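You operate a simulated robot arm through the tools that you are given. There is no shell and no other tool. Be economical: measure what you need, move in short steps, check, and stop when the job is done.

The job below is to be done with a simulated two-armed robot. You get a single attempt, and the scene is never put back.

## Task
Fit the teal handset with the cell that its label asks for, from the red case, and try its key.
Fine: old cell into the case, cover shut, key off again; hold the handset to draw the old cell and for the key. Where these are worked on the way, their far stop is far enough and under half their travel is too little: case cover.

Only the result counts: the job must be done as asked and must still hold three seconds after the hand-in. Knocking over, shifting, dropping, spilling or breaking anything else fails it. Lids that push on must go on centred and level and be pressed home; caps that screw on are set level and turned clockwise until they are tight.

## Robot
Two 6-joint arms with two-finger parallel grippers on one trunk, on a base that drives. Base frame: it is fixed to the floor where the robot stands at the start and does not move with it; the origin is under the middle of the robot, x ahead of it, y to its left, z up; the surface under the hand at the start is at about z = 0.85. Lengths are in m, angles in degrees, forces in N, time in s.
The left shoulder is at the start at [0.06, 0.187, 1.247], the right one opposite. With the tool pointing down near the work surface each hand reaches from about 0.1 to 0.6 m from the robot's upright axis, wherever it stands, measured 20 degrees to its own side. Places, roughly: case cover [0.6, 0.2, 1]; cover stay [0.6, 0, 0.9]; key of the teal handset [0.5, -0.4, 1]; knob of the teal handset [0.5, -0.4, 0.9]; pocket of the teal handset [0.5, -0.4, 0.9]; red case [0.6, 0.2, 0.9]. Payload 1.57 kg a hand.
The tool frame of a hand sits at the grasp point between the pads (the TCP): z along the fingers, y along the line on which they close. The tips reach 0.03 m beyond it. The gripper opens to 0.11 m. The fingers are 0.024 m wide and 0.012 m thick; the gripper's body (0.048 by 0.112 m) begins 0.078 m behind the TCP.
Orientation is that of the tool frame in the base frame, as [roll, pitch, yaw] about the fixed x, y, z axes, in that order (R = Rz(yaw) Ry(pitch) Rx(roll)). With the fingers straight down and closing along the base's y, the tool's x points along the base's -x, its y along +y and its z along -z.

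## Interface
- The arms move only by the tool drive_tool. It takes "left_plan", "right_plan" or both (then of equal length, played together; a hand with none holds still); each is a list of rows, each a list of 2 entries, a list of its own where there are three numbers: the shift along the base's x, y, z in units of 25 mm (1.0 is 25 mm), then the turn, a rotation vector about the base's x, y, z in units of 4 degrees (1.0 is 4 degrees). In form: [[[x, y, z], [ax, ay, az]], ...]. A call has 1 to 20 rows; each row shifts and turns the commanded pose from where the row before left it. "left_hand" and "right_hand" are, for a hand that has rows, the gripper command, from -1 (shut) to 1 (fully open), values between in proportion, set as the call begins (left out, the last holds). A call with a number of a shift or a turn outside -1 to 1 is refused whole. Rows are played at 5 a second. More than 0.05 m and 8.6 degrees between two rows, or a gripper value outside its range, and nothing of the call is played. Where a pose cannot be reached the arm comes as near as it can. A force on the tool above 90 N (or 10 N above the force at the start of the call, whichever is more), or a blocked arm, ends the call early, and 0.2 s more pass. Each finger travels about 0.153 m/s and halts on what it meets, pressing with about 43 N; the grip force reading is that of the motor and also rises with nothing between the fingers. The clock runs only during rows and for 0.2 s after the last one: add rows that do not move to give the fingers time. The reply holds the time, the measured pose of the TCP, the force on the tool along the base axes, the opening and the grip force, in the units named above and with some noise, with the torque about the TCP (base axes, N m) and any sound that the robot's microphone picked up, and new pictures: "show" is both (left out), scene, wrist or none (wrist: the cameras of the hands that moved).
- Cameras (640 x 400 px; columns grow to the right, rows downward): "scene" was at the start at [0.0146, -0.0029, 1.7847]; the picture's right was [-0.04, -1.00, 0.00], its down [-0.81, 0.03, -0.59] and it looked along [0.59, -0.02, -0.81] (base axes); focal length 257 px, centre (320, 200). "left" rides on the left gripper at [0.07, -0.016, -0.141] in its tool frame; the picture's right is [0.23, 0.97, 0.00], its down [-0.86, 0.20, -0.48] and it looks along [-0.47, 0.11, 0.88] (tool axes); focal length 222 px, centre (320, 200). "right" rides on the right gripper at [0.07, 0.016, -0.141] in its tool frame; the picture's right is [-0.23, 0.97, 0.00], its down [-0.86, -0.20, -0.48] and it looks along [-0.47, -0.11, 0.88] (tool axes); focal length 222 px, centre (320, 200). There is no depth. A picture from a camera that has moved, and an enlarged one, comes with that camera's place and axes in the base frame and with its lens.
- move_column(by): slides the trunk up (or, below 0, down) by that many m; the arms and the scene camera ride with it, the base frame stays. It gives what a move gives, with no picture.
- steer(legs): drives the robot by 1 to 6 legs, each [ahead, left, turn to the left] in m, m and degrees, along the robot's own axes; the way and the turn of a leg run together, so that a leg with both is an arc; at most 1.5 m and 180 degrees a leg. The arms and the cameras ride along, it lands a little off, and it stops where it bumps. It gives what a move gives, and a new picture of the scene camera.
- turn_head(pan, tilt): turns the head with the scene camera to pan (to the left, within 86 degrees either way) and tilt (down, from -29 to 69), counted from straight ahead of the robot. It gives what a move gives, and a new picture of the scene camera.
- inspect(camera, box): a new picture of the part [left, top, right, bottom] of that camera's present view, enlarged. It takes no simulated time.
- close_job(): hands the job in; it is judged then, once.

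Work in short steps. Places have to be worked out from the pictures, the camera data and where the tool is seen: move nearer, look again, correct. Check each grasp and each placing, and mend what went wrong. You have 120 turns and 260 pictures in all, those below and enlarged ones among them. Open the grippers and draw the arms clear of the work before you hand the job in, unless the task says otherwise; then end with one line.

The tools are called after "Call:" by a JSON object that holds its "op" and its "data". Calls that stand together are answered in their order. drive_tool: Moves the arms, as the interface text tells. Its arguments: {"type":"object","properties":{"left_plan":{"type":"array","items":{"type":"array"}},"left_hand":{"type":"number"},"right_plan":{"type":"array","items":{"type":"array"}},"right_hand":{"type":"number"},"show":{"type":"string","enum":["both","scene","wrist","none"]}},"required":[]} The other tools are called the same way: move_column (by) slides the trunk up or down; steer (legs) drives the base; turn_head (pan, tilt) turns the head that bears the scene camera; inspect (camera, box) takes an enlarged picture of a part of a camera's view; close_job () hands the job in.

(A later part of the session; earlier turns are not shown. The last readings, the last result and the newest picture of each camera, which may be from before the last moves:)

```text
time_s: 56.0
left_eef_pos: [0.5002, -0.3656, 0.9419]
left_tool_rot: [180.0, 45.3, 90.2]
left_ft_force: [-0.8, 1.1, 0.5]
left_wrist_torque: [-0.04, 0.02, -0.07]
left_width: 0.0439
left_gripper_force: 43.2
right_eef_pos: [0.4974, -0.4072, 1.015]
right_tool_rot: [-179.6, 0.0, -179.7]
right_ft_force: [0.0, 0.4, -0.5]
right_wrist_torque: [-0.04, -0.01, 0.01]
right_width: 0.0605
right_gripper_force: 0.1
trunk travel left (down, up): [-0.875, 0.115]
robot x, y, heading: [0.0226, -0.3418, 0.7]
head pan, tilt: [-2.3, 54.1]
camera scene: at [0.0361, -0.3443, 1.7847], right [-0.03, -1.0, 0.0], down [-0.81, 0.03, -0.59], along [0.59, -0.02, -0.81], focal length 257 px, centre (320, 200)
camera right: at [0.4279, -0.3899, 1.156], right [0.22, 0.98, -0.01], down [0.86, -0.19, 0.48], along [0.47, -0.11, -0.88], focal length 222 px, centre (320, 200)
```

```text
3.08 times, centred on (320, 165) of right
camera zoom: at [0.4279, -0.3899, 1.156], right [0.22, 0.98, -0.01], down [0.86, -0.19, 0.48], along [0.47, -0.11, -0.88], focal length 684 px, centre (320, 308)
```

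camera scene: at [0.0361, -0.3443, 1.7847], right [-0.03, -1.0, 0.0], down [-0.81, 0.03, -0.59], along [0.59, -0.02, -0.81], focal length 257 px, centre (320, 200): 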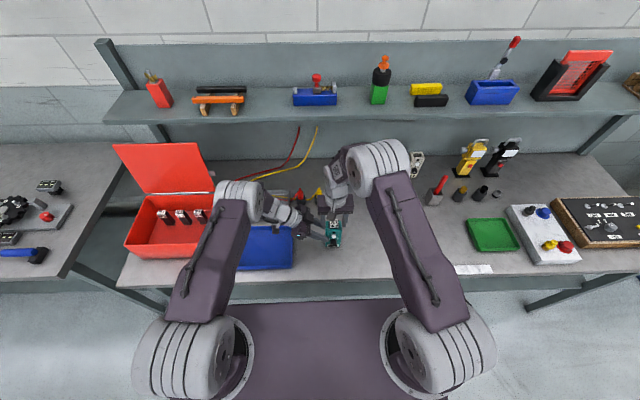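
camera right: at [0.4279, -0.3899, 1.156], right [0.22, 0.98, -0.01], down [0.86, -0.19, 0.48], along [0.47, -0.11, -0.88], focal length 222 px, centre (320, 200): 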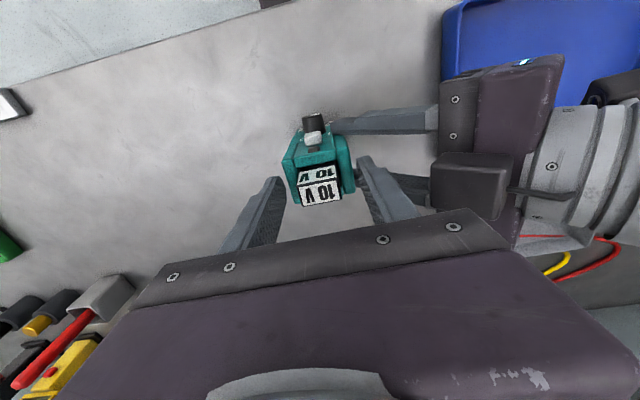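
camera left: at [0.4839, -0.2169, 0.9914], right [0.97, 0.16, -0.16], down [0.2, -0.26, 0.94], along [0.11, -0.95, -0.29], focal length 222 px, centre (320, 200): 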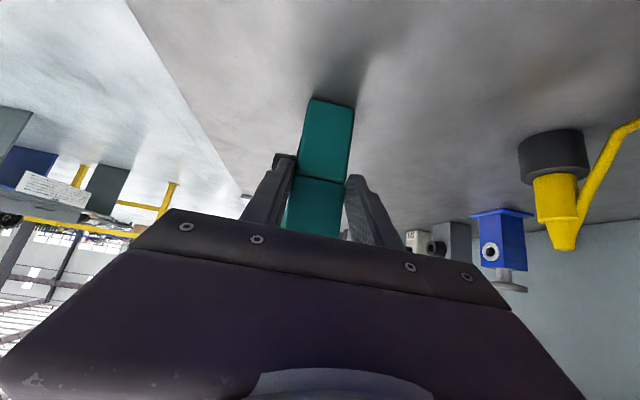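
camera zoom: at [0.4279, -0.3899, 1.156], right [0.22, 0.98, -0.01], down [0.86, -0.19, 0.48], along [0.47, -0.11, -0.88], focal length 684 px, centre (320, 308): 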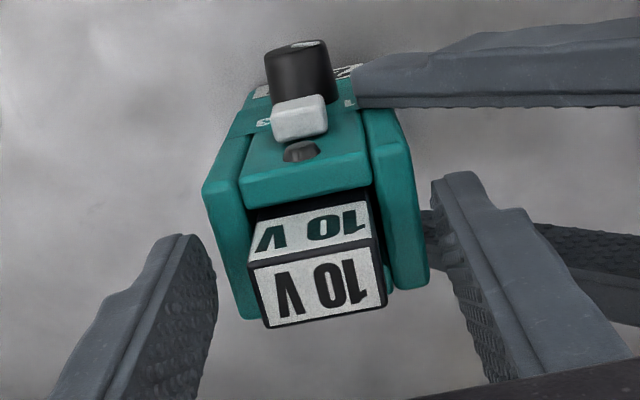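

The cell is centred between the right fingers. I close on it.

Call:
{"op": "drive_tool", "data": {"right_plan": [[[0, 0, 0], [0, 0, 0]], [[0, 0, 0], [0, 0, 0]], [[0, 0, 0], [0, 0, 0]]], "right_hand": -1, "show": "wrist"}}

```text
time_s: 56.8
left_eef_pos: [0.5007, -0.3652, 0.9421]
left_tool_rot: [180.0, 45.2, 90.2]
left_ft_force: [-1.6, 0.2, -0.7]
left_wrist_torque: [-0.06, 0.04, -0.04]
left_width: 0.0438
left_gripper_force: 43.3
right_eef_pos: [0.4977, -0.4081, 1.0148]
right_tool_rot: [-179.7, 0.0, -179.6]
right_ft_force: [-0.4, -0.3, 0.5]
right_wrist_torque: [0.05, -0.01, -0.02]
right_width: 0.0313
right_gripper_force: 39.8
trunk travel left (down, up): [-0.875, 0.115]
robot x, y, heading: [0.0256, -0.3403, 0.4]
head pan, tilt: [-2.3, 54.1]
camera right: at [0.4278, -0.39, 1.1561], right [0.22, 0.98, -0.01], down [0.86, -0.19, 0.48], along [0.47, -0.11, -0.88], focal length 222 px, centre (320, 200)
```

right: 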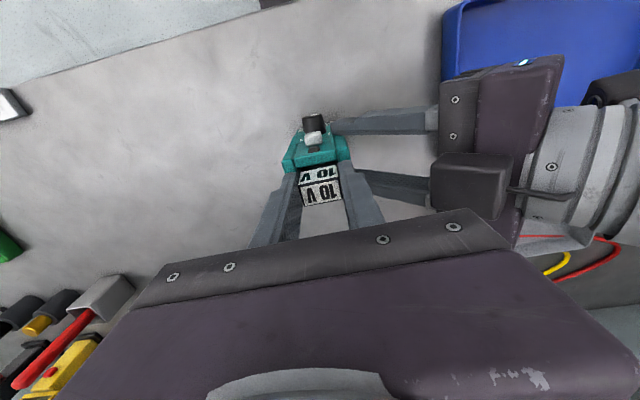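

It is gripped (31.3 mm), with the seated TCP at [0.4977, −0.408, 1.0148]. I draw it straight up.

Call:
{"op": "drive_tool", "data": {"right_plan": [[[0, 0, 0.4], [0, 0, 0]], [[0, 0, 0.4], [0, 0, 0]], [[0, 0, 0.5], [0, 0, 0]], [[0, 0, 0.5], [0, 0, 0]], [[0, 0, 0.5], [0, 0, 0]], [[0, 0, 0.5], [0, 0, 0]]]}}

```text
time_s: 58.2
left_eef_pos: [0.5007, -0.3662, 0.9414]
left_tool_rot: [180.0, 45.4, 90.1]
left_ft_force: [0.8, 0.7, 0.7]
left_wrist_torque: [-0.09, -0.15, 0.08]
left_width: 0.0438
left_gripper_force: 42.7
right_eef_pos: [0.498, -0.4067, 1.0856]
right_tool_rot: [-179.7, 0.0, -179.5]
right_ft_force: [0.3, 0.3, -0.8]
right_wrist_torque: [0.0, -0.02, 0.0]
right_width: 0.0312
right_gripper_force: 39.8
trunk travel left (down, up): [-0.875, 0.115]
robot x, y, heading: [0.0227, -0.3396, 0.1]
head pan, tilt: [-2.3, 54.1]
camera scene: at [0.0362, -0.3444, 1.7846], right [-0.03, -1.0, 0.0], down [-0.81, 0.03, -0.59], along [0.59, -0.02, -0.81], focal length 257 px, centre (320, 200)
camera right: at [0.4282, -0.3894, 1.2259], right [0.22, 0.98, -0.01], down [0.86, -0.19, 0.48], along [0.47, -0.11, -0.88], focal length 222 px, centre (320, 200)
```

scene: 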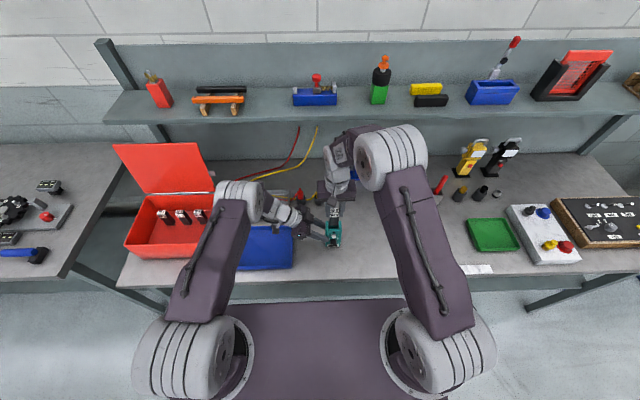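
right: 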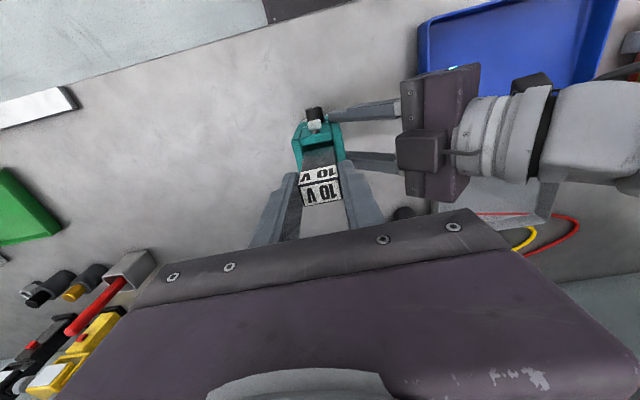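

The cell slides out with little force. I go on up until it is clear.

Call:
{"op": "drive_tool", "data": {"right_plan": [[[0, 0, 0.8], [0, 0, 0]], [[0, 0, 0.8], [0, 0, 0]], [[0, 0, 0.8], [0, 0, 0]], [[0, 0, 0.8], [0, 0, 0]], [[0, 0, 1], [0, 0, 0]], [[0, 0, 1], [0, 0, 0]]]}}

Call:
{"op": "inspect", "data": {"camera": "scene", "box": [280, 170, 400, 260]}}

Call:
{"op": "inspect", "data": {"camera": "right", "box": [220, 90, 420, 220]}}

```text
time_s: 59.6
left_eef_pos: [0.5005, -0.365, 0.9415]
left_tool_rot: [179.9, 45.3, 90.2]
left_ft_force: [0.4, 0.6, 0.9]
left_wrist_torque: [-0.04, -0.06, 0.04]
left_width: 0.0439
left_gripper_force: 43.1
right_eef_pos: [0.5, -0.4071, 1.2144]
right_tool_rot: [-179.7, 0.1, -179.6]
right_ft_force: [0.2, 0.2, -0.6]
right_wrist_torque: [-0.01, 0.01, -0.02]
right_width: 0.031
right_gripper_force: 40.1
trunk travel left (down, up): [-0.875, 0.115]
robot x, y, heading: [0.0214, -0.3413, 0.5]
head pan, tilt: [-2.3, 54.1]
camera scene: at [0.0361, -0.3444, 1.7846], right [-0.03, -1.0, 0.0], down [-0.81, 0.03, -0.59], along [0.59, -0.02, -0.81], focal length 257 px, centre (320, 200)
camera right: at [0.4307, -0.3892, 1.3564], right [0.22, 0.98, -0.01], down [0.86, -0.19, 0.48], along [0.47, -0.11, -0.88], focal length 222 px, centre (320, 200)
```

scene: 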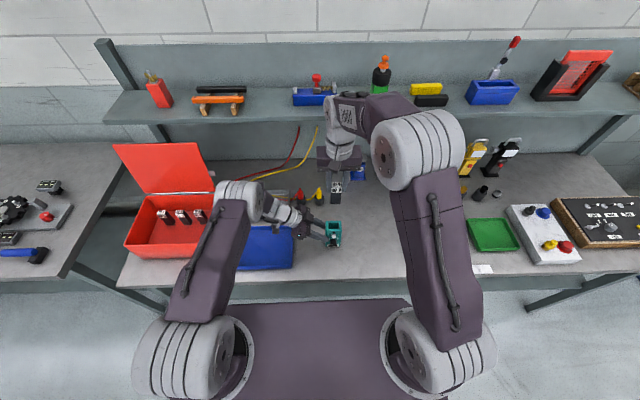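
right: 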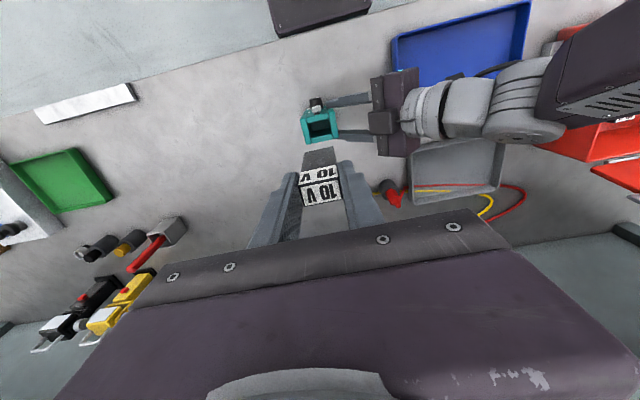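

```text
4.44 times, centred on (340, 215) of scene
camera zoom: at [0.0361, -0.3444, 1.7846], right [-0.03, -1.0, 0.0], down [-0.81, 0.03, -0.59], along [0.59, -0.02, -0.81], focal length 1141 px, centre (231, 133)
```

zoom: 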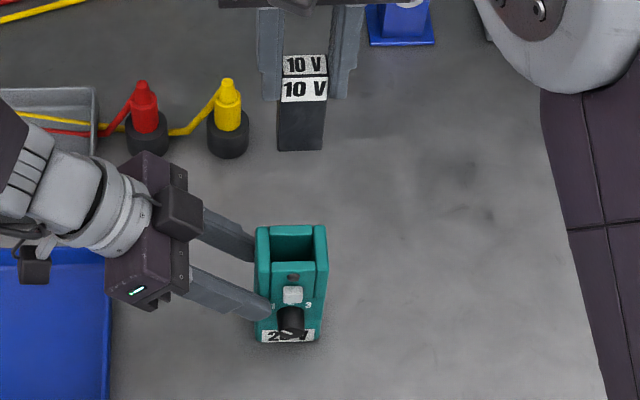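

```text
3.08 times, centred on (320, 155) of right
camera zoom: at [0.4307, -0.3892, 1.3564], right [0.22, 0.98, -0.01], down [0.86, -0.19, 0.48], along [0.47, -0.11, -0.88], focal length 684 px, centre (320, 338)
```

zoom: 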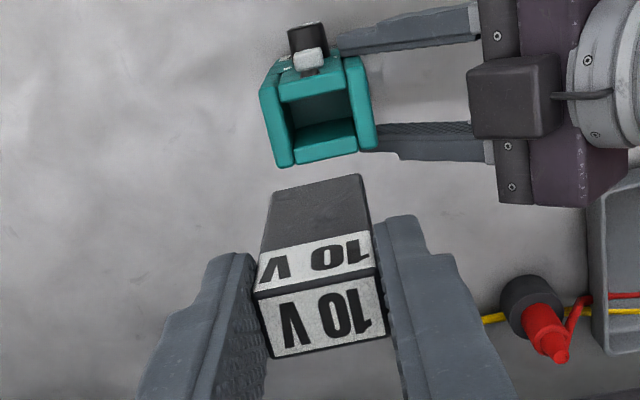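

The old cell is out and held. I open the left hand, draw it back along its axis, bring it upright and turn it towards yaw 180.

Call:
{"op": "drive_tool", "data": {"left_plan": [[[0, 0, 0], [0, 0, 0]], [[0, 0, 0], [0, 0, 0]], [[0, 0.7, 0.7], [0, 0, 0]], [[0, 0.7, 0.7], [0, 0, 0]], [[0, 0.7, 0.7], [0, 0, 0]], [[0, 0.7, 0.7], [0, 0, 0]], [[0, 0.7, 0.8], [1, 0, 0]], [[0, 0.7, 0.8], [1, 0, 0]], [[0, 0.7, 0.8], [1, 0, 0]], [[0, 0.7, 0.8], [1, 0, 0]], [[0, 0.7, 0.8], [1, 0, 0]], [[0, 0.5, 0.8], [1, 0, 0]], [[0, 0.5, 0.8], [1, 0, 0]], [[0, 0.5, 0.8], [1, 0, 0]], [[0, 0, 0], [1, 0, 0]], [[0, 0, 0], [1, 0, 0]], [[0, 0, 0], [1, 0, 0]], [[0, 0, 0], [0.3, 0, 0]]], "left_hand": 0.5}}

```text
time_s: 63.4
left_eef_pos: [0.5023, -0.1707, 1.1712]
left_tool_rot: [179.8, 0.1, 90.1]
left_ft_force: [1.1, 0.0, -0.6]
left_wrist_torque: [0.01, 0.0, 0.0]
left_width: 0.0824
left_gripper_force: 0.0
right_eef_pos: [0.502, -0.4068, 1.2161]
right_tool_rot: [-179.7, 0.0, -179.5]
right_ft_force: [0.0, -0.7, -1.9]
right_wrist_torque: [0.01, 0.05, -0.03]
right_width: 0.0309
right_gripper_force: 39.9
trunk travel left (down, up): [-0.875, 0.115]
robot x, y, heading: [0.0222, -0.3408, 0.7]
head pan, tilt: [-2.3, 54.1]
camera scene: at [0.0365, -0.3445, 1.7847], right [-0.03, -1.0, 0.0], down [-0.81, 0.03, -0.59], along [0.59, -0.02, -0.81], focal length 257 px, centre (320, 200)
camera left: at [0.4862, -0.1016, 1.3124], right [0.97, 0.23, 0.0], down [0.2, -0.85, 0.48], along [0.11, -0.47, -0.88], focal length 222 px, centre (320, 200)
```

scene: 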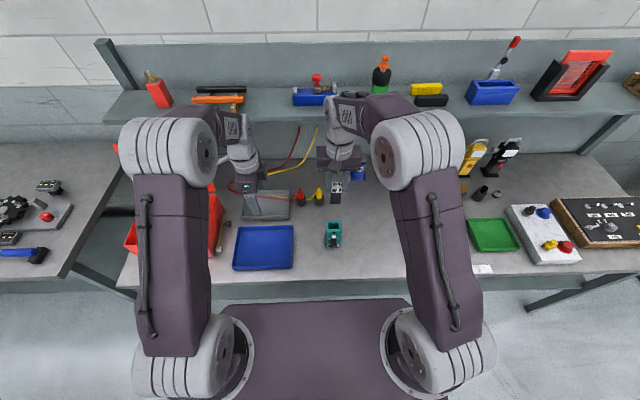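
left: 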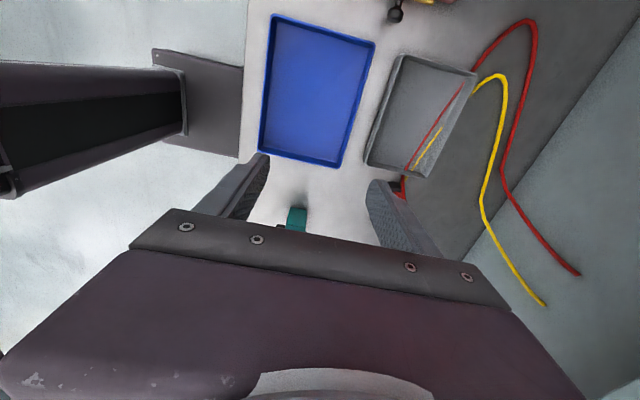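

I turn the left to yaw 180, pulling it back a bit, then drive back to the case.

Call:
{"op": "drive_tool", "data": {"left_plan": [[[-0.2, 0.1, 0.1], [0, 0, 1]], [[-0.2, 0.1, 0.1], [0, 0, 1]], [[-0.2, 0.1, 0.1], [0, 0, 1]], [[-0.2, 0.1, 0.1], [0, 0, 1]], [[-0.2, 0.1, 0.1], [0, 0, 1]], [[-0.2, 0.1, 0.1], [0, 0, 1]], [[-0.2, 0.1, 0.1], [0, 0, 1]], [[-0.2, 0.1, 0.1], [0, 0, 1]], [[-0.2, 0.1, 0.1], [0, 0, 1]], [[-0.2, 0.1, 0.1], [0, 0, 1]], [[-0.2, 0.1, 0.1], [0, 0, 1]], [[-0.2, 0.1, 0.1], [0, 0, 1]], [[-0.2, 0.1, 0.1], [0, 0, 1]], [[-0.2, 0.1, 0.1], [0, 0, 1]], [[-0.2, 0.1, 0.1], [0, 0, 1]], [[-0.2, 0.1, 0.1], [0, 0, 1]], [[0, 0.1, 0], [0, 0, 1]], [[0, 0.1, 0], [0, 0, 1]], [[0, 0.1, 0], [0, 0, 1]], [[0, 0.1, 0], [0, 0, 1]]], "left_hand": 0.1, "show": "none"}}

Call:
{"op": "steer", "data": {"legs": [[0.08, 0.34, 0]]}}

```text
time_s: 67.6
left_eef_pos: [0.4218, -0.1218, 1.2121]
left_tool_rot: [179.8, 0.1, 170.3]
left_ft_force: [-0.8, 0.1, 0.7]
left_wrist_torque: [0.0, -0.02, 0.0]
left_width: 0.0605
left_gripper_force: 0.1
right_eef_pos: [0.5012, -0.4062, 1.2142]
right_tool_rot: [-179.6, 0.0, -179.5]
right_ft_force: [0.2, -0.2, -1.5]
right_wrist_torque: [-0.01, -0.01, 0.0]
right_width: 0.031
right_gripper_force: 39.8
trunk travel left (down, up): [-0.875, 0.115]
robot x, y, heading: [0.0187, -0.34, 0.3]
head pan, tilt: [-2.3, 54.1]
```

```text
time_s: 69.9
left_eef_pos: [0.4979, 0.2135, 1.2118]
left_tool_rot: [179.7, 0.2, 169.9]
left_ft_force: [-0.3, -0.8, -0.1]
left_wrist_torque: [-0.03, 0.01, 0.0]
left_width: 0.0603
left_gripper_force: 0.1
right_eef_pos: [0.5772, -0.0706, 1.2148]
right_tool_rot: [-179.7, 0.0, -179.7]
right_ft_force: [0.8, -0.1, -0.1]
right_wrist_torque: [0.03, 0.03, -0.02]
right_width: 0.0313
right_gripper_force: 39.4
trunk travel left (down, up): [-0.875, 0.115]
robot x, y, heading: [0.0992, -0.0015, 0.5]
head pan, tilt: [-2.3, 54.1]
camera scene: at [0.1125, -0.0086, 1.7847], right [-0.04, -1.0, 0.0], down [-0.81, 0.03, -0.59], along [0.59, -0.02, -0.81], focal length 257 px, centre (320, 200)
```

scene: 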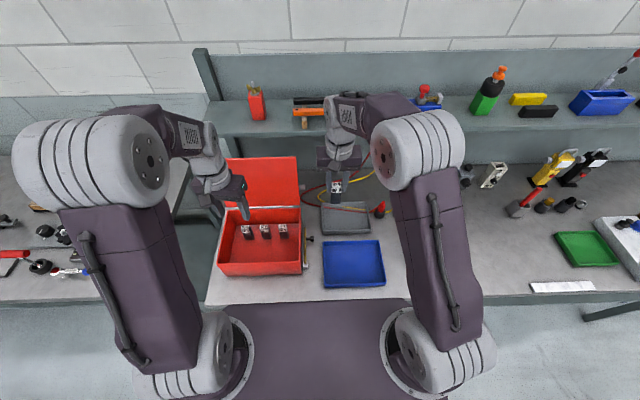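

I move the left over the 20 V cell (about [0.607, 0.255]) and look from there.

Call:
{"op": "drive_tool", "data": {"left_plan": [[[0.7, 0.3, 0], [0, 0, 1]], [[0.7, 0.3, -0.5], [0, 0, 1]], [[0.7, 0.3, -0.9], [0, 0, 0.5]], [[0.7, 0.3, -1], [0, 0, 0]], [[0.7, 0.3, -1], [0, 0, 0]], [[0.6, 0.2, -1], [0, 0, 0]], [[0, 0, 0], [0, 0, 0]]], "show": "wrist"}}

Call:
{"op": "inspect", "data": {"camera": "left", "box": [220, 60, 420, 190]}}

```text
time_s: 71.5
left_eef_pos: [0.6016, 0.2567, 1.1026]
left_tool_rot: [179.7, 0.1, 179.9]
left_ft_force: [-1.1, -0.2, 0.7]
left_wrist_torque: [-0.02, -0.04, -0.02]
left_width: 0.0605
left_gripper_force: 0.0
right_eef_pos: [0.5769, -0.0697, 1.2153]
right_tool_rot: [-179.6, 0.0, -179.8]
right_ft_force: [0.9, -0.2, -0.1]
right_wrist_torque: [0.0, 0.01, -0.01]
right_width: 0.0308
right_gripper_force: 39.8
trunk travel left (down, up): [-0.875, 0.115]
robot x, y, heading: [0.098, 0.0, 0.3]
head pan, tilt: [-2.3, 54.1]
camera left: at [0.5316, 0.2399, 1.2435], right [-0.23, 0.97, 0.0], down [0.85, 0.2, 0.48], along [0.47, 0.11, -0.88], focal length 222 px, centre (320, 200)
```

left: 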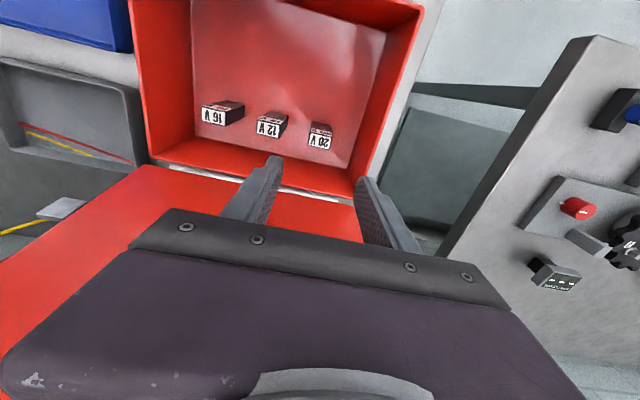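

```text
3.08 times, centred on (320, 125) of left
camera zoom: at [0.5316, 0.2399, 1.2435], right [-0.23, 0.97, 0.0], down [0.85, 0.2, 0.48], along [0.47, 0.11, -0.88], focal length 684 px, centre (320, 431)
```

zoom: 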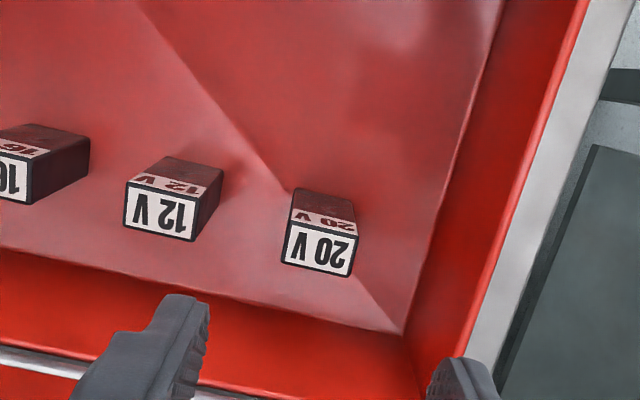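

The 20 V cell's top is at about [0.607, 0.258, 0.93]. I descend onto it in two stages.

Call:
{"op": "drive_tool", "data": {"left_plan": [[[0.2, 0, -1], [0, 0, 0.4]], [[0, 0, -1], [0, 0, 0]], [[0, 0, -1], [0, 0, 0]], [[0, 0, -1], [0, 0, 0]], [[0, 0, -1], [0, 0, 0]]], "show": "none"}}

Call:
{"op": "inspect", "data": {"camera": "left", "box": [220, 90, 420, 220]}}

```text
time_s: 72.7
left_eef_pos: [0.6061, 0.2576, 0.9741]
left_tool_rot: [179.9, 0.1, -178.5]
left_ft_force: [0.3, -0.6, -0.6]
left_wrist_torque: [-0.04, -0.02, -0.02]
left_width: 0.0606
left_gripper_force: 0.1
right_eef_pos: [0.5776, -0.0685, 1.2151]
right_tool_rot: [-179.7, 0.0, -179.8]
right_ft_force: [0.9, 0.8, -0.7]
right_wrist_torque: [0.01, -0.01, 0.05]
right_width: 0.031
right_gripper_force: 39.9
trunk travel left (down, up): [-0.875, 0.115]
robot x, y, heading: [0.0971, -0.0045, 0.4]
head pan, tilt: [-2.3, 54.1]
```

```text
3.08 times, centred on (320, 155) of left
camera zoom: at [0.5375, 0.2382, 1.1157], right [-0.25, 0.97, 0.0], down [0.85, 0.22, 0.48], along [0.46, 0.12, -0.88], focal length 684 px, centre (320, 338)
```

zoom: 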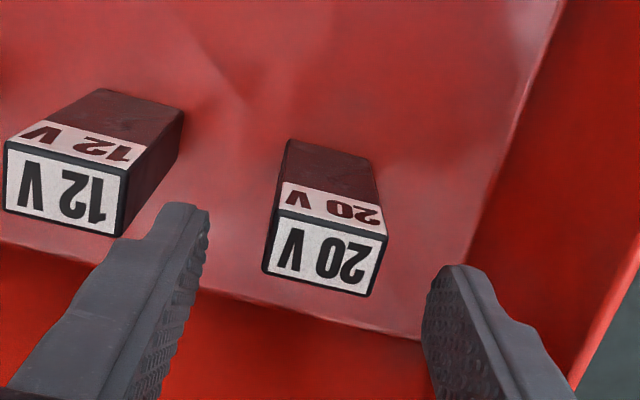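

It is aligned; I add a small yaw to match its 4°, lower to z≈0.936 and close.

Call:
{"op": "drive_tool", "data": {"left_plan": [[[-0.08, -0.03, -0.5], [0, 0, 0.6]], [[0, 0, -0.5], [0, 0, 0]], [[0, 0, -0.5], [0, 0, 0]], [[0, 0, 0], [0, 0, 0]]], "show": "none"}}

Call:
{"op": "drive_tool", "data": {"left_plan": [[[0, 0, 0], [0, 0, 0]], [[0, 0, 0], [0, 0, 0]], [[0, 0, 0], [0, 0, 0]]], "left_hand": -1, "show": "wrist"}}

```text
time_s: 73.7
left_eef_pos: [0.6049, 0.2554, 0.9396]
left_tool_rot: [179.7, -0.1, -176.1]
left_ft_force: [-0.1, 0.7, 0.2]
left_wrist_torque: [0.0, -0.04, 0.02]
left_width: 0.0605
left_gripper_force: 0.2
right_eef_pos: [0.5761, -0.0699, 1.2156]
right_tool_rot: [-179.7, 0.0, -179.8]
right_ft_force: [0.0, 0.9, 0.0]
right_wrist_torque: [0.0, -0.01, -0.03]
right_width: 0.0309
right_gripper_force: 40.4
trunk travel left (down, up): [-0.875, 0.115]
robot x, y, heading: [0.097, -0.002, 0.4]
head pan, tilt: [-2.3, 54.1]
```

```text
time_s: 74.5
left_eef_pos: [0.6048, 0.2567, 0.9396]
left_tool_rot: [179.8, 0.1, -176.0]
left_ft_force: [-0.4, -0.3, 0.7]
left_wrist_torque: [-0.01, -0.04, 0.01]
left_width: 0.0316
left_gripper_force: 40.6
right_eef_pos: [0.577, -0.07, 1.2156]
right_tool_rot: [-179.7, 0.0, -179.8]
right_ft_force: [-0.2, -0.2, -0.6]
right_wrist_torque: [0.0, 0.0, 0.01]
right_width: 0.0311
right_gripper_force: 39.8
trunk travel left (down, up): [-0.875, 0.115]
robot x, y, heading: [0.0969, -0.004, 0.6]
head pan, tilt: [-2.3, 54.1]
camera left: at [0.5362, 0.2341, 1.08], right [-0.29, 0.96, 0.0], down [0.84, 0.26, 0.48], along [0.46, 0.14, -0.88], focal length 222 px, centre (320, 200)
```

left: 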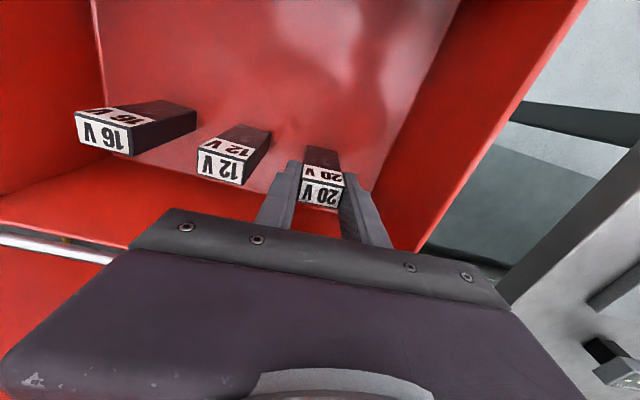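

The 20 V cell is gripped (31.6 mm). I lift it straight up and draw back a little.

Call:
{"op": "drive_tool", "data": {"left_plan": [[[0, 0, 0.6], [0, 0, 0]], [[0, 0, 1], [0, 0, 0]], [[0, 0, 1], [0, 0, 0]], [[0, 0, 1], [0, 0, 0]], [[0, 0, 1], [0, 0, 0]], [[0, 0, 1], [0, 0, 0]], [[-0.5, 0.2, 1], [0, 0, 0]], [[-1, 0.5, 1], [0, 0, 0]], [[-1, 0.5, 1], [0, 0, 0]], [[-1, 0.5, 1], [0, 0, 0]]]}}

```text
time_s: 76.7
left_eef_pos: [0.5155, 0.2992, 1.1826]
left_tool_rot: [179.9, 0.1, -176.1]
left_ft_force: [0.0, -0.1, -1.1]
left_wrist_torque: [-0.01, -0.01, -0.02]
left_width: 0.0314
left_gripper_force: 39.9
right_eef_pos: [0.5767, -0.0685, 1.2163]
right_tool_rot: [-179.6, 0.1, -179.8]
right_ft_force: [0.1, -0.2, -0.8]
right_wrist_torque: [-0.05, 0.03, 0.01]
right_width: 0.0307
right_gripper_force: 40.6
trunk travel left (down, up): [-0.875, 0.115]
robot x, y, heading: [0.0974, -0.0016, 0.4]
head pan, tilt: [-2.3, 54.1]
camera scene: at [0.1114, -0.0053, 1.7846], right [-0.03, -1.0, 0.0], down [-0.81, 0.03, -0.59], along [0.59, -0.02, -0.81], focal length 257 px, centre (320, 200)
camera left: at [0.4472, 0.2773, 1.3232], right [-0.29, 0.96, 0.0], down [0.84, 0.26, 0.48], along [0.46, 0.14, -0.88], focal length 222 px, centre (320, 200)
```

scene: 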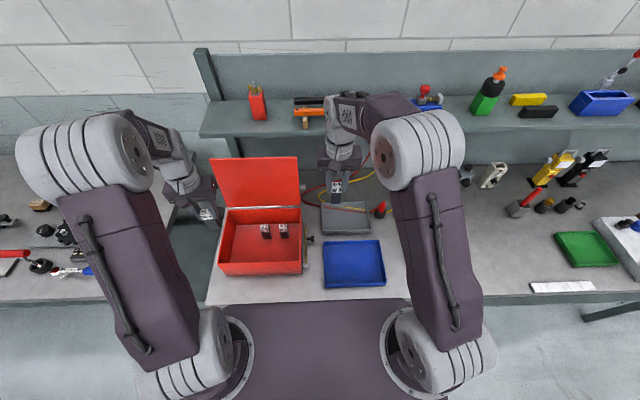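
left: 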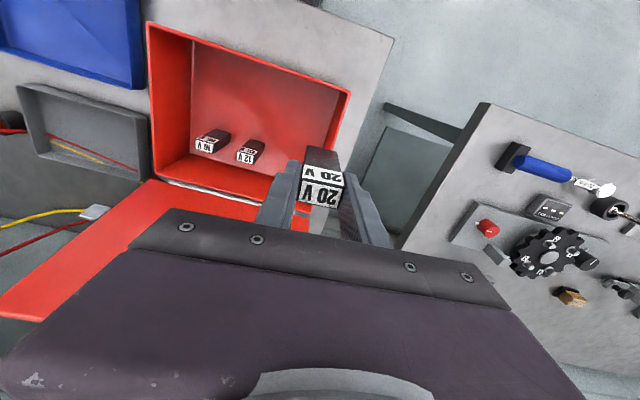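

Now the old cell: I bring the right hand over the free front part of the case (about [0.525, 0.155]).

Call:
{"op": "drive_tool", "data": {"right_plan": [[[-1, 0.5, 0], [0, 0, 0]], [[-1, 1, 0], [0, 0, 0]], [[0, 1, 0], [0, 0, 0]], [[0, 1, 0], [0, 0, 0]], [[0, 1, 0], [0, 0, 0]], [[0, 1, -0.5], [0, 0, 0]], [[0, 1, -0.5], [0, 0, 0]], [[0, 1, -0.5], [0, 0, 0]], [[0, 1, -0.5], [0, 0, 0]], [[0, 0.4, -0.5], [0, 0, 0]], [[0, 0, 0], [0, 0, 0]]]}}

```text
time_s: 79.1
left_eef_pos: [0.5179, 0.2983, 1.1818]
left_tool_rot: [179.8, 0.1, -176.1]
left_ft_force: [-0.1, 0.7, -0.9]
left_wrist_torque: [0.03, 0.03, -0.01]
left_width: 0.0311
left_gripper_force: 40.4
right_eef_pos: [0.5289, 0.1541, 1.1534]
right_tool_rot: [-179.7, 0.0, -179.8]
right_ft_force: [-0.1, -0.7, -1.0]
right_wrist_torque: [0.02, 0.03, 0.0]
right_width: 0.0309
right_gripper_force: 39.9
trunk travel left (down, up): [-0.875, 0.115]
robot x, y, heading: [0.0995, -0.0041, 0.5]
head pan, tilt: [-2.3, 54.1]
camera scene: at [0.1131, -0.0056, 1.7847], right [-0.03, -1.0, 0.0], down [-0.81, 0.03, -0.59], along [0.59, -0.02, -0.81], focal length 257 px, centre (320, 200)
camera right: at [0.4596, 0.1714, 1.2947], right [0.22, 0.97, -0.01], down [0.86, -0.19, 0.48], along [0.47, -0.11, -0.88], focal length 222 px, centre (320, 200)
```

scene: 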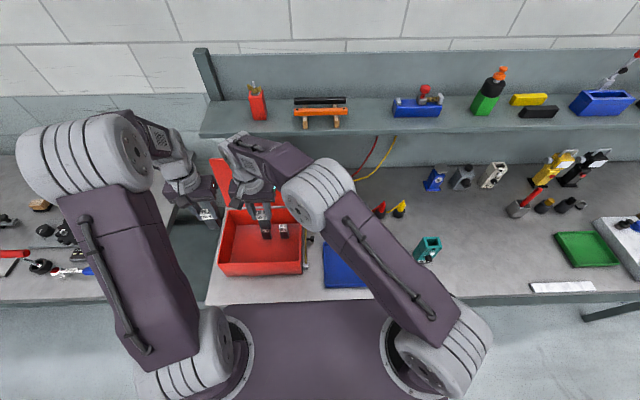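
right: 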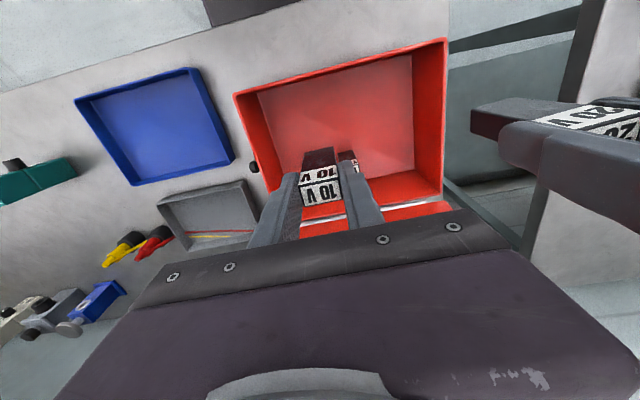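

The spot is free: the standing cells are at x≈0.605. I lower to just above the floor.

Call:
{"op": "drive_tool", "data": {"right_plan": [[[-0.2, 0, -1], [0, 0, 0]], [[0, 0, -1], [0, 0, 0]], [[0, 0, -1], [0, 0, 0]], [[0, 0, -1], [0, 0, 0]], [[0, 0, -1], [0, 0, 0]], [[0, 0, -1], [0, 0, 0]], [[0, 0, -1], [0, 0, 0]], [[0, 0, -0.7], [0, 0, 0]]], "show": "none"}}

Call:
{"op": "inspect", "data": {"camera": "right", "box": [160, 20, 480, 230]}}

Call:
{"op": "drive_tool", "data": {"right_plan": [[[0, 0, -0.15], [0, 0, 0]], [[0, 0, -0.15], [0, 0, 0]], [[0, 0, -0.15], [0, 0, 0]]], "show": "none"}}

```text
time_s: 80.9
left_eef_pos: [0.5179, 0.2991, 1.1815]
left_tool_rot: [179.9, 0.1, -176.1]
left_ft_force: [0.5, 0.9, -0.8]
left_wrist_torque: [-0.01, 0.03, -0.02]
left_width: 0.0316
left_gripper_force: 40.4
right_eef_pos: [0.524, 0.1542, 0.9594]
right_tool_rot: [-179.8, 0.1, -179.8]
right_ft_force: [-0.1, -0.1, -1.7]
right_wrist_torque: [-0.04, 0.02, -0.02]
right_width: 0.031
right_gripper_force: 40.1
trunk travel left (down, up): [-0.875, 0.115]
robot x, y, heading: [0.0989, -0.0045, 0.3]
head pan, tilt: [-2.3, 54.1]
```

```text
1.90 times, centred on (320, 125) of right
camera zoom: at [0.4547, 0.1721, 1.1004], right [0.22, 0.97, -0.01], down [0.86, -0.19, 0.48], along [0.47, -0.11, -0.88], focal length 423 px, centre (320, 343)
```

zoom: 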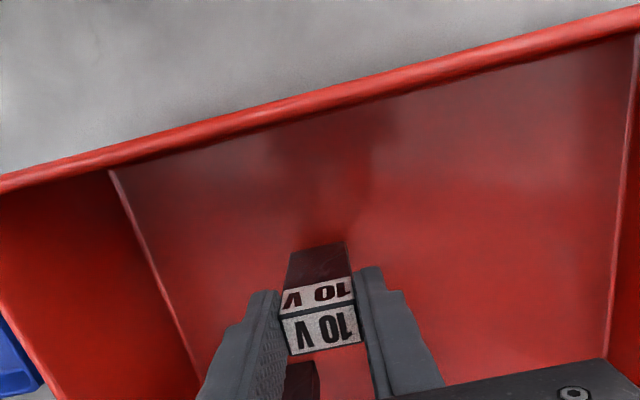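

```text
time_s: 81.7
left_eef_pos: [0.5161, 0.2995, 1.181]
left_tool_rot: [179.8, 0.0, -176.1]
left_ft_force: [0.6, 0.4, -0.7]
left_wrist_torque: [-0.01, 0.03, 0.02]
left_width: 0.0314
left_gripper_force: 40.5
right_eef_pos: [0.5238, 0.1534, 0.9496]
right_tool_rot: [-179.6, 0.0, -179.8]
right_ft_force: [0.5, 0.4, -0.5]
right_wrist_torque: [0.05, -0.05, -0.01]
right_width: 0.0311
right_gripper_force: 39.8
trunk travel left (down, up): [-0.875, 0.115]
robot x, y, heading: [0.1009, -0.0043, 0.3]
head pan, tilt: [-2.3, 54.1]
```

No contact yet at 0.9496. I continue in millimetre steps until the floor pushes back.

Call:
{"op": "drive_tool", "data": {"right_plan": [[[0, 0, -0.1], [0, 0, 0]], [[0, 0, -0.1], [0, 0, 0]], [[0, 0, -0.1], [0, 0, 0]]], "show": "none"}}

Call:
{"op": "drive_tool", "data": {"right_plan": [[[0, 0, -0.1], [0, 0, 0]], [[0, 0, -0.1], [0, 0, 0]]], "show": "none"}}

```text
time_s: 82.5
left_eef_pos: [0.515, 0.2977, 1.1834]
left_tool_rot: [179.7, 0.3, -176.0]
left_ft_force: [1.1, 0.3, -1.0]
left_wrist_torque: [0.0, 0.0, -0.03]
left_width: 0.0315
left_gripper_force: 39.7
right_eef_pos: [0.5215, 0.154, 0.9433]
right_tool_rot: [-180.0, 0.3, -179.8]
right_ft_force: [2.1, -3.2, 40.5]
right_wrist_torque: [-0.11, -0.19, 0.0]
right_width: 0.032
right_gripper_force: 40.7
trunk travel left (down, up): [-0.875, 0.115]
robot x, y, heading: [0.0971, -0.003, 0.2]
head pan, tilt: [-2.3, 54.1]
```

```text
time_s: 83.1
left_eef_pos: [0.5149, 0.2978, 1.1825]
left_tool_rot: [179.8, 0.3, -176.1]
left_ft_force: [0.9, -0.8, -1.6]
left_wrist_torque: [0.02, 0.02, 0.02]
left_width: 0.0315
left_gripper_force: 40.3
right_eef_pos: [0.5194, 0.1529, 0.9405]
right_tool_rot: [-180.0, 0.3, -179.8]
right_ft_force: [0.6, 0.0, 40.6]
right_wrist_torque: [0.01, -0.11, 0.02]
right_width: 0.0313
right_gripper_force: 40.4
trunk travel left (down, up): [-0.875, 0.115]
robot x, y, heading: [0.0968, -0.0019, 0.4]
head pan, tilt: [-2.3, 54.1]
```

The cell stands on the floor of the case. I ease the pressure, open, and rise.

Call:
{"op": "drive_tool", "data": {"right_plan": [[[0, 0, 0.12], [0, 0, 0]], [[0, 0, 0], [0, 0, 0]]], "show": "none"}}

Call:
{"op": "drive_tool", "data": {"right_plan": [[[0, 0, 0], [0, 0, 0]], [[0, 0, 0], [0, 0, 0]], [[0, 0, 0.3], [0, 0, 0]], [[0, 0, 1], [0, 0, 0]], [[0, 0, 1], [0, 0, 0]], [[0, 0, 1], [0, 0, 0]], [[0, 0, 1], [0, 0, 0]], [[0, 0, 1], [0, 0, 0]], [[0, 0, 1], [0, 0, 0]], [[0, 0, 1], [0, 0, 0]], [[0, -1, 1], [0, 0, 0]], [[0, -1, 1], [0, 0, 0]], [[0, -1, 1], [0, 0, 0]], [[0, -1, 0], [0, 0, 0]]], "right_hand": 0.1}}

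Call:
{"op": "inspect", "data": {"camera": "scene", "box": [200, 200, 320, 285]}}

```text
time_s: 83.7
left_eef_pos: [0.5155, 0.2992, 1.1817]
left_tool_rot: [179.9, 0.1, -176.1]
left_ft_force: [-0.5, 0.0, -0.5]
left_wrist_torque: [-0.01, 0.01, -0.04]
left_width: 0.0316
left_gripper_force: 40.6
right_eef_pos: [0.5211, 0.1529, 0.9406]
right_tool_rot: [-179.8, 0.0, -179.8]
right_ft_force: [2.8, 5.8, 19.6]
right_wrist_torque: [0.55, -0.18, 0.0]
right_width: 0.0314
right_gripper_force: 39.8
trunk travel left (down, up): [-0.875, 0.115]
robot x, y, heading: [0.0975, -0.0022, 0.3]
head pan, tilt: [-2.3, 54.1]
```

```text
time_s: 86.7
left_eef_pos: [0.5171, 0.298, 1.1823]
left_tool_rot: [179.8, 0.1, -176.2]
left_ft_force: [0.3, 0.2, -0.9]
left_wrist_torque: [0.03, 0.01, -0.03]
left_width: 0.0317
left_gripper_force: 39.8
right_eef_pos: [0.5198, 0.0508, 1.1998]
right_tool_rot: [-179.7, -0.1, -179.8]
right_ft_force: [-0.2, -0.3, -0.1]
right_wrist_torque: [0.0, 0.0, 0.01]
right_width: 0.0604
right_gripper_force: 0.1
trunk travel left (down, up): [-0.875, 0.115]
robot x, y, heading: [0.0969, -0.0009, 0.3]
head pan, tilt: [-2.3, 54.1]
camera scene: at [0.1131, -0.0064, 1.7846], right [-0.03, -1.0, 0.0], down [-0.81, 0.03, -0.59], along [0.59, -0.02, -0.81], focal length 257 px, centre (320, 200)
camera right: at [0.4511, 0.0683, 1.3405], right [0.22, 0.97, 0.0], down [0.86, -0.19, 0.48], along [0.47, -0.11, -0.88], focal length 222 px, centre (320, 200)
```

scene: 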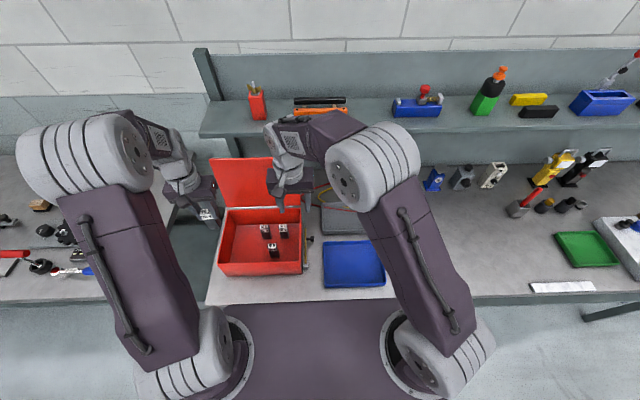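
right: 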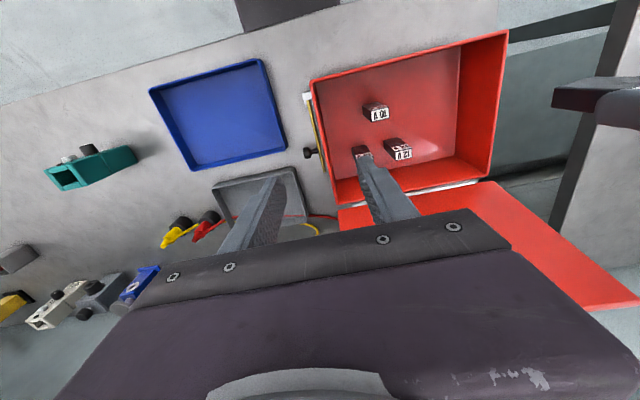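

```text
4.71 times, centred on (260, 242) of scene
camera zoom: at [0.1131, -0.0064, 1.7846], right [-0.03, -1.0, 0.0], down [-0.81, 0.03, -0.59], along [0.59, -0.02, -0.81], focal length 1208 px, centre (602, 0)
```

zoom: 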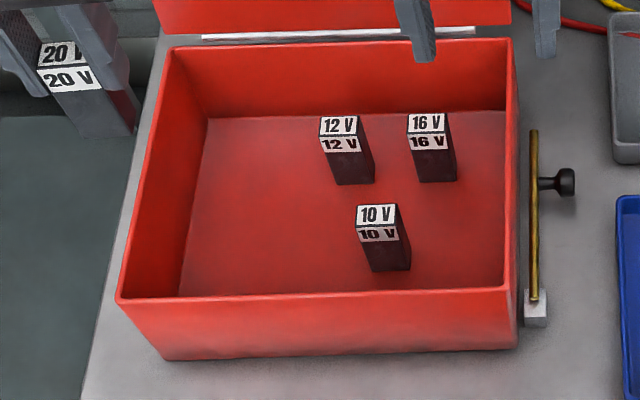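

The 10 V cell stands safely in the case. Now I drive back to the handset to insert the 20 V cell.

Call:
{"op": "steer", "data": {"legs": [[-0.08, -0.36, 0]]}}

Call:
{"op": "inspect", "data": {"camera": "scene", "box": [280, 190, 400, 270]}}

```text
time_s: 89.0
left_eef_pos: [0.4375, -0.0642, 1.1803]
left_tool_rot: [-180.0, 0.1, -176.0]
left_ft_force: [-0.7, 0.5, -0.7]
left_wrist_torque: [0.02, 0.01, -0.01]
left_width: 0.0314
left_gripper_force: 40.3
right_eef_pos: [0.4414, -0.3106, 1.1997]
right_tool_rot: [-179.6, -0.1, -179.7]
right_ft_force: [-0.4, 1.1, -0.8]
right_wrist_torque: [-0.03, -0.01, 0.01]
right_width: 0.0605
right_gripper_force: 0.0
trunk travel left (down, up): [-0.875, 0.115]
robot x, y, heading: [0.0183, -0.3718, 0.5]
head pan, tilt: [-2.3, 54.1]
camera scene: at [0.0339, -0.3681, 1.7846], right [-0.03, -1.0, 0.0], down [-0.81, 0.03, -0.59], along [0.59, -0.02, -0.81], focal length 257 px, centre (320, 200)
```

scene: 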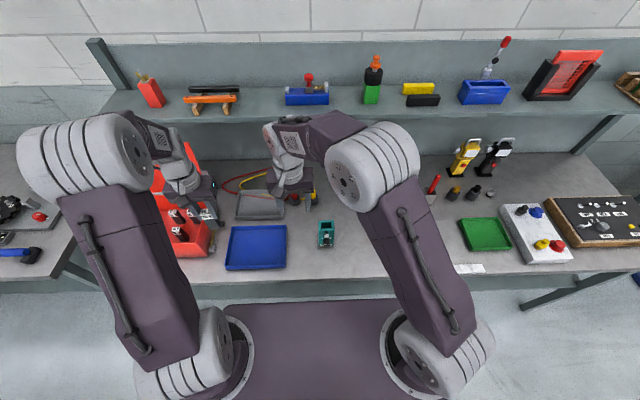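

```text
5.00 times, centred on (340, 230) of scene
camera zoom: at [0.0339, -0.3681, 1.7846], right [-0.03, -1.0, 0.0], down [-0.81, 0.03, -0.59], along [0.59, -0.02, -0.81], focal length 1283 px, centre (220, 50)
```

zoom: 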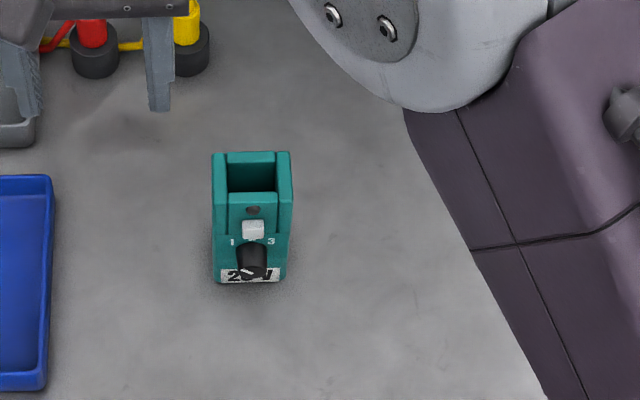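

The handset stands as before. I move both hands right together: the left with the cell over the pocket, the right out of the way.

Call:
{"op": "drive_tool", "data": {"left_plan": [[[0.2, -0.9, 0], [0, 0, -1]], [[0.2, -0.9, 0], [0, 0, 0]], [[0.2, -0.9, 0], [0, 0, 0]], [[0.2, -0.9, 0], [0, 0, 0]], [[0.2, -0.9, 0], [0, 0, 0]], [[0.2, -0.9, 0], [0, 0, 0]], [[0.2, -0.9, 0], [0, 0, 0]], [[0.2, -0.9, 0], [0, 0, 0]], [[0.2, -0.9, 0], [0, 0, 0]], [[0.2, -0.9, 0], [0, 0, 0]], [[0.2, -0.9, 0], [0, 0, 0]], [[0.2, -0.9, 0], [0, 0, 0]], [[0, -0.9, 0], [0, 0, 0]], [[0, -0.9, 0], [0, 0, 0]], [[0, -0.9, 0], [0, 0, 0]], [[0, -0.2, 0], [0, 0, 0]], [[0, 0, 0], [0, 0, 0]]], "right_plan": [[[0, -1, 0], [0, 0, 0]], [[0, -1, 0], [0, 0, 0]], [[0, -1, 0], [0, 0, 0]], [[0, -1, 0], [0, 0, 0]], [[0, -1, 0], [0, 0, 0]], [[0, -1, 0], [0, 0, 0]], [[0, -1, 0], [0, 0, 0]], [[0, -1, 0], [0, 0, 0]], [[0, -1, 0], [0, 0, 0]], [[0, -1, 0], [0, 0, 0]], [[0, -1, 0], [0, 0, 0]], [[0, -1, 0], [0, 0, 0]], [[0, -0.5, 0], [0, 0, 0]], [[0, -0.5, 0], [0, 0, 0]], [[0, 0, 0], [0, 0, 0]], [[0, 0, 0], [0, 0, 0]], [[0, 0, 0], [0, 0, 0]]]}}

Call:
{"op": "inspect", "data": {"camera": "left", "box": [220, 90, 420, 220]}}

Call:
{"op": "inspect", "data": {"camera": "scene", "box": [280, 170, 400, 260]}}

```text
time_s: 92.7
left_eef_pos: [0.4975, -0.4087, 1.1817]
left_tool_rot: [179.9, 0.0, -180.0]
left_ft_force: [0.8, 0.4, -0.6]
left_wrist_torque: [-0.01, 0.0, -0.01]
left_width: 0.0314
left_gripper_force: 40.0
right_eef_pos: [0.441, -0.6392, 1.1971]
right_tool_rot: [-179.7, 0.0, -179.7]
right_ft_force: [0.1, 1.1, 0.5]
right_wrist_torque: [-0.02, -0.03, 0.01]
right_width: 0.0606
right_gripper_force: 0.1
trunk travel left (down, up): [-0.875, 0.115]
robot x, y, heading: [0.0192, -0.3671, 0.2]
head pan, tilt: [-2.3, 54.1]
camera scene: at [0.033, -0.3711, 1.7847], right [-0.03, -1.0, 0.0], down [-0.81, 0.03, -0.59], along [0.59, -0.02, -0.81], focal length 257 px, centre (320, 200)
camera right: at [0.3714, -0.6208, 1.3383], right [0.22, 0.97, -0.01], down [0.86, -0.19, 0.48], along [0.47, -0.11, -0.88], focal length 222 px, centre (320, 200)
camera left: at [0.4283, -0.426, 1.322], right [-0.23, 0.97, 0.0], down [0.85, 0.2, 0.48], along [0.47, 0.11, -0.88], focal length 222 px, centre (320, 200)
```

scene: 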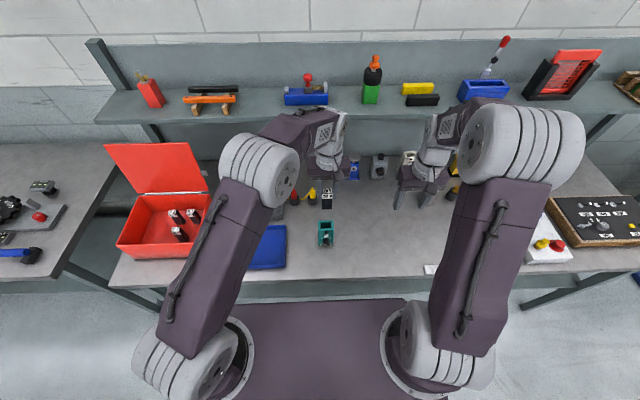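
right: 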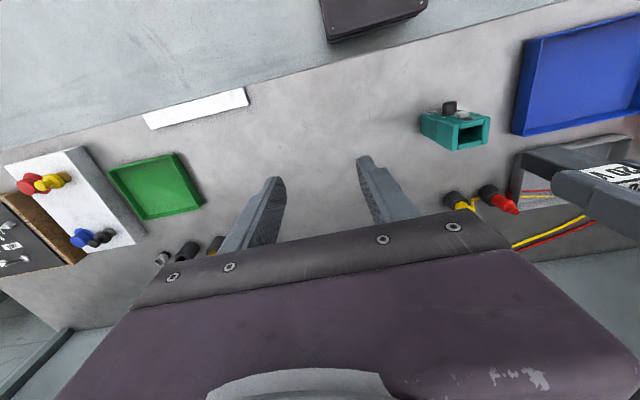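
left: 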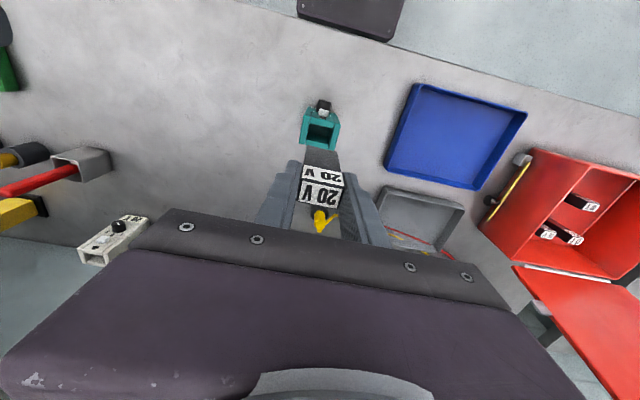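

```text
3.08 times, centred on (320, 155) of left
camera zoom: at [0.4283, -0.426, 1.322], right [-0.23, 0.97, 0.0], down [0.85, 0.2, 0.48], along [0.47, 0.11, -0.88], focal length 684 px, centre (320, 338)
```

zoom: 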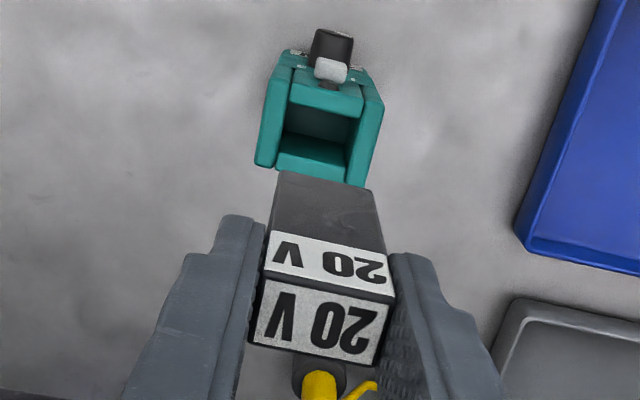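

```text
4.44 times, centred on (340, 215) of scene
camera zoom: at [0.033, -0.3711, 1.7847], right [-0.03, -1.0, 0.0], down [-0.81, 0.03, -0.59], along [0.59, -0.02, -0.81], focal length 1141 px, centre (231, 133)
```

zoom: 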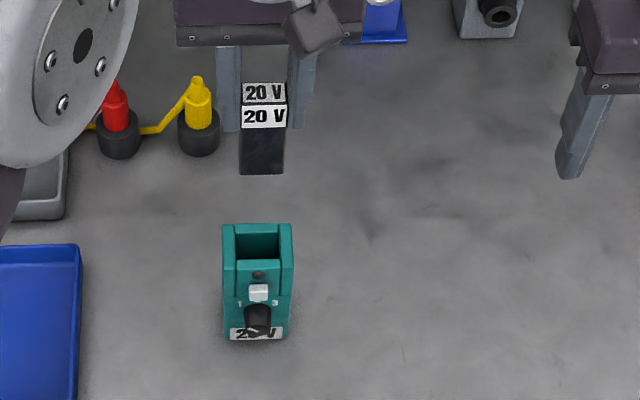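

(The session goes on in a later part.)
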